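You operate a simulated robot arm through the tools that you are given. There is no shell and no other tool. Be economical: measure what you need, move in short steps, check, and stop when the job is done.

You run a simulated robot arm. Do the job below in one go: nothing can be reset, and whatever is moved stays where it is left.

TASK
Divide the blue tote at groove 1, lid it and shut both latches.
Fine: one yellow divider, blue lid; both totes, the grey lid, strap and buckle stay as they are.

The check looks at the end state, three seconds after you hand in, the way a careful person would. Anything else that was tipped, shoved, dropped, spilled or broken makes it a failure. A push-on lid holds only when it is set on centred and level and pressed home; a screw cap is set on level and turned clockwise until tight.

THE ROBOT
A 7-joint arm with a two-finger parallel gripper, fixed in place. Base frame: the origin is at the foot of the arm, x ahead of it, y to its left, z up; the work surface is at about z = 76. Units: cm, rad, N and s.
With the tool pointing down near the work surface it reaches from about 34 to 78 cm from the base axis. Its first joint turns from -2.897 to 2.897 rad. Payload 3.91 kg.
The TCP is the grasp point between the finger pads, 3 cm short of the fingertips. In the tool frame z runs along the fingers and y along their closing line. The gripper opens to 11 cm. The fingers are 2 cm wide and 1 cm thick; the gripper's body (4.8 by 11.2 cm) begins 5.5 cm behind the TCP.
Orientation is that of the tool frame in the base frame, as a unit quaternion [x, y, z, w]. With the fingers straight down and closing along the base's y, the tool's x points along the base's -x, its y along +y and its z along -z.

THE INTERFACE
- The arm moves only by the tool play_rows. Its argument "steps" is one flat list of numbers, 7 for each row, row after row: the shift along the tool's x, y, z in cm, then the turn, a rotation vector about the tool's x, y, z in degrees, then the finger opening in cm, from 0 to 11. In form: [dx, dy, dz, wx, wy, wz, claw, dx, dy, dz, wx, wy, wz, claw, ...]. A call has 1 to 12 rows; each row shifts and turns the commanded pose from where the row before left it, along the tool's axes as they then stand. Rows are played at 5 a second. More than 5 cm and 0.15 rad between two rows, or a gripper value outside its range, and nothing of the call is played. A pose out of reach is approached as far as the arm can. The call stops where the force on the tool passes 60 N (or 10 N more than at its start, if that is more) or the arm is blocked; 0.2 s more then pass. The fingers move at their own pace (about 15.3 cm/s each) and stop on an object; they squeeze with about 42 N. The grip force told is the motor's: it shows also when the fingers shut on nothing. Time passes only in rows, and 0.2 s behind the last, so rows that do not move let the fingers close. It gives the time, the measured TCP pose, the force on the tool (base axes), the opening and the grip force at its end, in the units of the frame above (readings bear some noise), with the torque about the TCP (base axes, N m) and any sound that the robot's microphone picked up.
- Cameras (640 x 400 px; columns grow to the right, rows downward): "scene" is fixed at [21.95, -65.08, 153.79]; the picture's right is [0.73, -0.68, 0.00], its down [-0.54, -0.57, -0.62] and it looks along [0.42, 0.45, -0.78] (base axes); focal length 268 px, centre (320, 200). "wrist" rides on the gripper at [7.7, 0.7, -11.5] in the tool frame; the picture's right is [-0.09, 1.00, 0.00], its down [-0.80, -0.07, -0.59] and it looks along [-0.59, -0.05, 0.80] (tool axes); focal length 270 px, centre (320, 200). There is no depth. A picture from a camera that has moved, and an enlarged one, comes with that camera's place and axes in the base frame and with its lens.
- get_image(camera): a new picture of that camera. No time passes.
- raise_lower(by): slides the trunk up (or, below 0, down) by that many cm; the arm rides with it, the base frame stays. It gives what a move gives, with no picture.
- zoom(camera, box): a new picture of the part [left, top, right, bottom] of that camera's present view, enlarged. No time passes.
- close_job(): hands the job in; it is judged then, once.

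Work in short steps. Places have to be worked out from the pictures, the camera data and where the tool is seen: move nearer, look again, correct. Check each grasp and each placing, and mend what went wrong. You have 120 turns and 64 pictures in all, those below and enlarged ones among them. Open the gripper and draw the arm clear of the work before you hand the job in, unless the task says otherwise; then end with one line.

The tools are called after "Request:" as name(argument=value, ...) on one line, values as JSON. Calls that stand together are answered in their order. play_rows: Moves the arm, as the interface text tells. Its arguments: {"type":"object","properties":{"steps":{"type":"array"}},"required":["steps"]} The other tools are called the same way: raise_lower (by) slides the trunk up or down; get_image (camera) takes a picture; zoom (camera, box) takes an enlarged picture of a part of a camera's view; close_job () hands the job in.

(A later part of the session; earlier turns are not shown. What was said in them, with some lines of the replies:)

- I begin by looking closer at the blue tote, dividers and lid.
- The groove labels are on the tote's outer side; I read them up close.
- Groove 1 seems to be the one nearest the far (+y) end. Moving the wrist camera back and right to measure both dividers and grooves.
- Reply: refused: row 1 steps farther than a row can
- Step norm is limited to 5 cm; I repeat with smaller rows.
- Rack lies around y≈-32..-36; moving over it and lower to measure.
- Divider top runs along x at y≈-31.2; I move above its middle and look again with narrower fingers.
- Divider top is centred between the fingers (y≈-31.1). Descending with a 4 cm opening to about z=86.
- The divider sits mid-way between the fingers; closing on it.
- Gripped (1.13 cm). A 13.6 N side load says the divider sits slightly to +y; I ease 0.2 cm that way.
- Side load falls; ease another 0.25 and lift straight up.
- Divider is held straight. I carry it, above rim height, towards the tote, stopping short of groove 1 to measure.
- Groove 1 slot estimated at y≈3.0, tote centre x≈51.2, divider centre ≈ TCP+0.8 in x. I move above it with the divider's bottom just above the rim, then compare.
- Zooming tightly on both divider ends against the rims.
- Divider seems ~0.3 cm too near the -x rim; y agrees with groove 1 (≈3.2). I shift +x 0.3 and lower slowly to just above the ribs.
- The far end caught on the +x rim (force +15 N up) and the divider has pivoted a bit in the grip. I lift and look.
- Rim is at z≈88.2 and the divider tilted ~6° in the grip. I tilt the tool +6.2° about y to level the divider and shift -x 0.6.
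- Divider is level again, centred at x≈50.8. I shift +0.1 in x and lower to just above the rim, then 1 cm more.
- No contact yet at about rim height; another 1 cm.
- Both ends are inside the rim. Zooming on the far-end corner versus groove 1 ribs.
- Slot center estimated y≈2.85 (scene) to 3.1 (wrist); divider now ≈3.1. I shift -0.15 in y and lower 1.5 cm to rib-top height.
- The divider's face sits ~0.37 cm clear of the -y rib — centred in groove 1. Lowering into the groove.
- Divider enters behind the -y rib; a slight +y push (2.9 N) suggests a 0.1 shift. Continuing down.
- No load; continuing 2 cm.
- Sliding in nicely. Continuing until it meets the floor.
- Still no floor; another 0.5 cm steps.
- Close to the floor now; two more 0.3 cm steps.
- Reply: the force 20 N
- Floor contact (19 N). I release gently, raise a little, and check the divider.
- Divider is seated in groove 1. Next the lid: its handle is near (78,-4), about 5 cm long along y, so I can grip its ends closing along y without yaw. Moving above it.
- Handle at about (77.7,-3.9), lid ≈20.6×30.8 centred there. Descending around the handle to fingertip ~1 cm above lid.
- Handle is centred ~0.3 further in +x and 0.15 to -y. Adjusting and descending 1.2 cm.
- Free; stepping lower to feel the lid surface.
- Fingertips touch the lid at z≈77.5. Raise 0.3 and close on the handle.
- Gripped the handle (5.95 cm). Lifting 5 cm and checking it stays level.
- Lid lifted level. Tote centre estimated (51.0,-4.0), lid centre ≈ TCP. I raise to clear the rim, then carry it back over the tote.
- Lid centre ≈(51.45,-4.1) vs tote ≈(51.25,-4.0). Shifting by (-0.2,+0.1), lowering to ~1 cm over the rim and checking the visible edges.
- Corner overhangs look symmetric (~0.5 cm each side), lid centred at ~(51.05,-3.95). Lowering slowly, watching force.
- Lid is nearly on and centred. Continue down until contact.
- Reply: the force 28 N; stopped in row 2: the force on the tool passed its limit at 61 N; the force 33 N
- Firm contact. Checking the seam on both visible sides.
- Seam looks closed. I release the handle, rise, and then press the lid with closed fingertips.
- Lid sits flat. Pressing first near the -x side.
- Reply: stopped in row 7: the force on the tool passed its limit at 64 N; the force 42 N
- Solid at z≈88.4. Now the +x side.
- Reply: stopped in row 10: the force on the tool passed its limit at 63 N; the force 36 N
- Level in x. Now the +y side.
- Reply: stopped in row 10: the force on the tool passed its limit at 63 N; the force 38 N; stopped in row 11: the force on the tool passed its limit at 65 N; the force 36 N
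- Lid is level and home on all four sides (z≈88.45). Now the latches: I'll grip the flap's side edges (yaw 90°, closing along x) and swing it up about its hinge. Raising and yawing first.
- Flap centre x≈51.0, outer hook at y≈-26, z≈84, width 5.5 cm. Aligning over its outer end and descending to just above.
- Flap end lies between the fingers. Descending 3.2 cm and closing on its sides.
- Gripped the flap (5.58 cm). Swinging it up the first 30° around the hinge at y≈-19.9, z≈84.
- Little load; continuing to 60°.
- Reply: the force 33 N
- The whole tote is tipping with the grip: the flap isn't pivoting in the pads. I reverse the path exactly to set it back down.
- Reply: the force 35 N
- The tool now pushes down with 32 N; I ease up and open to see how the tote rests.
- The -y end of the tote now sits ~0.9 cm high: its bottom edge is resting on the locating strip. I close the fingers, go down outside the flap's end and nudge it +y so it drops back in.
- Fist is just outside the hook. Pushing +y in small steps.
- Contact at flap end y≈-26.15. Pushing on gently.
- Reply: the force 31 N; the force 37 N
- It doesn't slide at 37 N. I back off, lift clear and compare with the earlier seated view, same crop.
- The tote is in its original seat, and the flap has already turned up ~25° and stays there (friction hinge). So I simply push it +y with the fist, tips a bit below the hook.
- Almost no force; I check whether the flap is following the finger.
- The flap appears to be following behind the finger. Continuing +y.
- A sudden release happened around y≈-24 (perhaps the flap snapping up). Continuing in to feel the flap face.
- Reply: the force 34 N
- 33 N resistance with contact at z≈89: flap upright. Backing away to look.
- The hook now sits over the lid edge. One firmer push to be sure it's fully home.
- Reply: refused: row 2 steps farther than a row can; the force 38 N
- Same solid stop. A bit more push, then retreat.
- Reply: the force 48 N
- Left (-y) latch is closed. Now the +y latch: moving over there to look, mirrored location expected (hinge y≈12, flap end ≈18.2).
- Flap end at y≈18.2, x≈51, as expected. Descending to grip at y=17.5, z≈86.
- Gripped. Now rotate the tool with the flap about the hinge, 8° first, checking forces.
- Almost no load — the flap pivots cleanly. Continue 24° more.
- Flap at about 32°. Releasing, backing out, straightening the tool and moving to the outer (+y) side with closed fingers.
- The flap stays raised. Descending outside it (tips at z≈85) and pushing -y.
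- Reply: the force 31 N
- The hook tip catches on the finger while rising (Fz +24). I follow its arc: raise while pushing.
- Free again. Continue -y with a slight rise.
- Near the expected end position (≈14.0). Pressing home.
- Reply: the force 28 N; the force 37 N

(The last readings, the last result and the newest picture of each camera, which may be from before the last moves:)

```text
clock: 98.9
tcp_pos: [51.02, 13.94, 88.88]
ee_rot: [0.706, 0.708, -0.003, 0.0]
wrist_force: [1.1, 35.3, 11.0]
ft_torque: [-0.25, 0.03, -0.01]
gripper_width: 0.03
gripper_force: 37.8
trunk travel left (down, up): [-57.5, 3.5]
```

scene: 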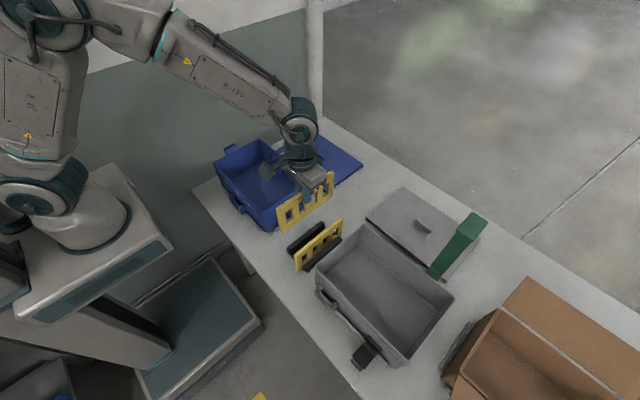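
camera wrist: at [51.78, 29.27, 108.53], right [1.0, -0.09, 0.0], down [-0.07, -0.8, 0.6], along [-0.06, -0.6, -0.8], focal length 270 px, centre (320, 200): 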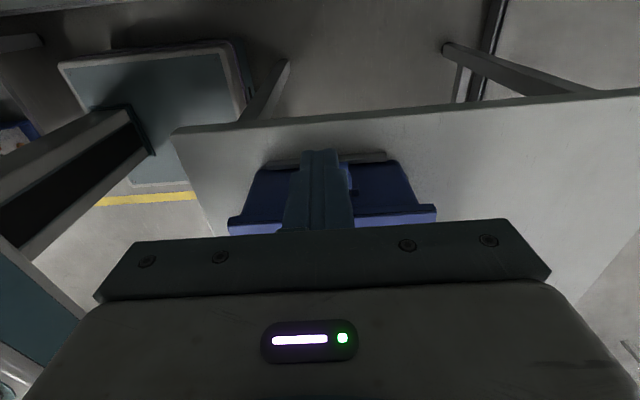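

Same solid stop as the other latch (45→35 N). Retreating and inspecting.

Request:
play_rows(steps=[1.5, 0, 0, 0, 0, 0, 0, 3, 0, -2, 0, 0, 0, 0, 0, 0, -4.5, 0, 0, 0, 0, 0, 0, -4.5, 0, 0, 0, 0, 0, 0, -4.5, 0, 0, 0, 0, 0, 0, -4.5, 0, 0, 0, 0, 0, 0, -4.5, 0, 0, 0, 4, 0, 0, 0, 0, 0, 0, 4])

Request:
zoom(camera="scene", box=[200, 130, 344, 220])

Request:
get_image(camera="wrist")

```text
clock: 100.7
tcp_pos: [51.32, 17.88, 113.73]
ee_rot: [0.707, 0.707, -0.002, 0.0]
wrist_force: [-0.1, -0.5, 0.0]
ft_torque: [0.0, -0.05, 0.0]
gripper_width: 4.0
gripper_force: 0.0
trunk travel left (down, up): [-57.5, 3.5]
```

```text
4.44 times, centred on (272, 175) of scene
camera zoom: at [21.95, -65.08, 153.79], right [0.73, -0.68, 0.0], down [-0.54, -0.57, -0.62], along [0.42, 0.45, -0.78], focal length 1191 px, centre (533, 311)
```

zoom: 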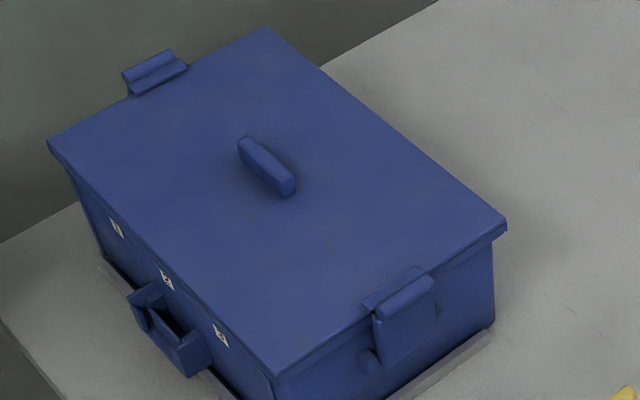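

```text
4 pictures are left
camera wrist: at [51.85, 25.64, 124.95], right [1.0, -0.09, 0.0], down [-0.07, -0.8, 0.6], along [-0.06, -0.6, -0.8], focal length 270 px, centre (320, 200)
```

wrist: 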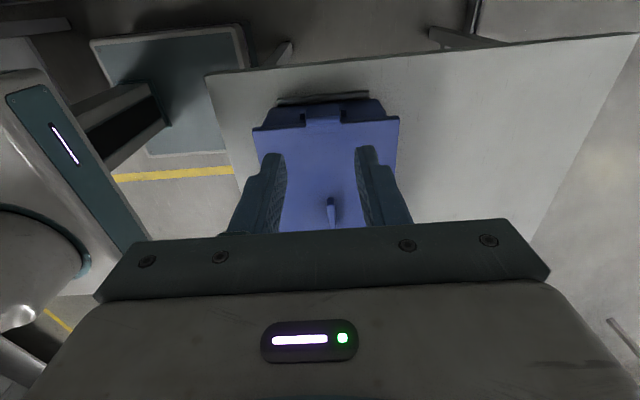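

Both flaps are up with hooks over the lid. A close look at each.

Request:
zoom(camera="scene", box=[270, 180, 318, 210])

Request:
zoom(camera="scene", box=[216, 130, 264, 160])

```text
13.33 times, centred on (294, 195) of scene
camera zoom: at [21.95, -65.08, 153.79], right [0.73, -0.68, 0.0], down [-0.54, -0.57, -0.62], along [0.42, 0.45, -0.78], focal length 3573 px, centre (667, 267)
```

zoom: 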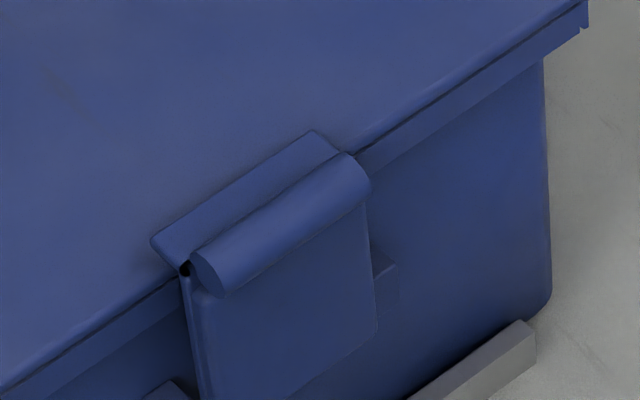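

```text
13.33 times, centred on (240, 145) of scene
camera zoom: at [21.95, -65.08, 153.79], right [0.73, -0.68, 0.0], down [-0.54, -0.57, -0.62], along [0.42, 0.45, -0.78], focal length 3573 px, centre (1387, 933)
```

zoom: 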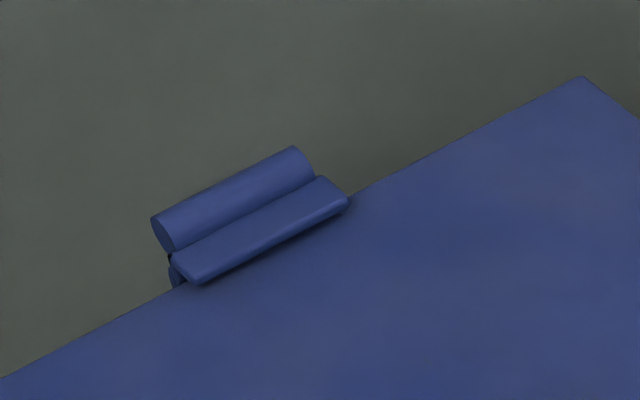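

Both hook tabs lie flat on the lid. One last overview for the rest of the scene.

Request:
get_image(camera="scene")

```text
1 pictures are left
```

scene: 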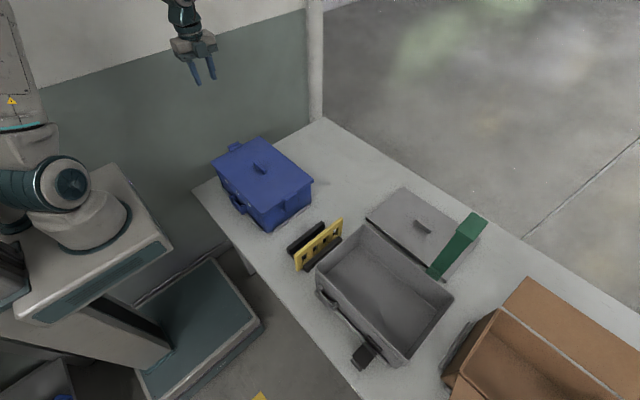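

Everything else is in its place, the gripper is open and clear; handing in.

Request:
close_job()

```text
The job is handed in.
```

The blue tote has one yellow divider in groove 1, its lid is pressed home and both latches are shut. While closing the first latch I briefly tipped the blue tote up at one end; I lowered it, and it looked back in place to within about 0.2 cm. In the last overview picture the grey tote, grey lid, strap, buckle and second divider looked unmoved.
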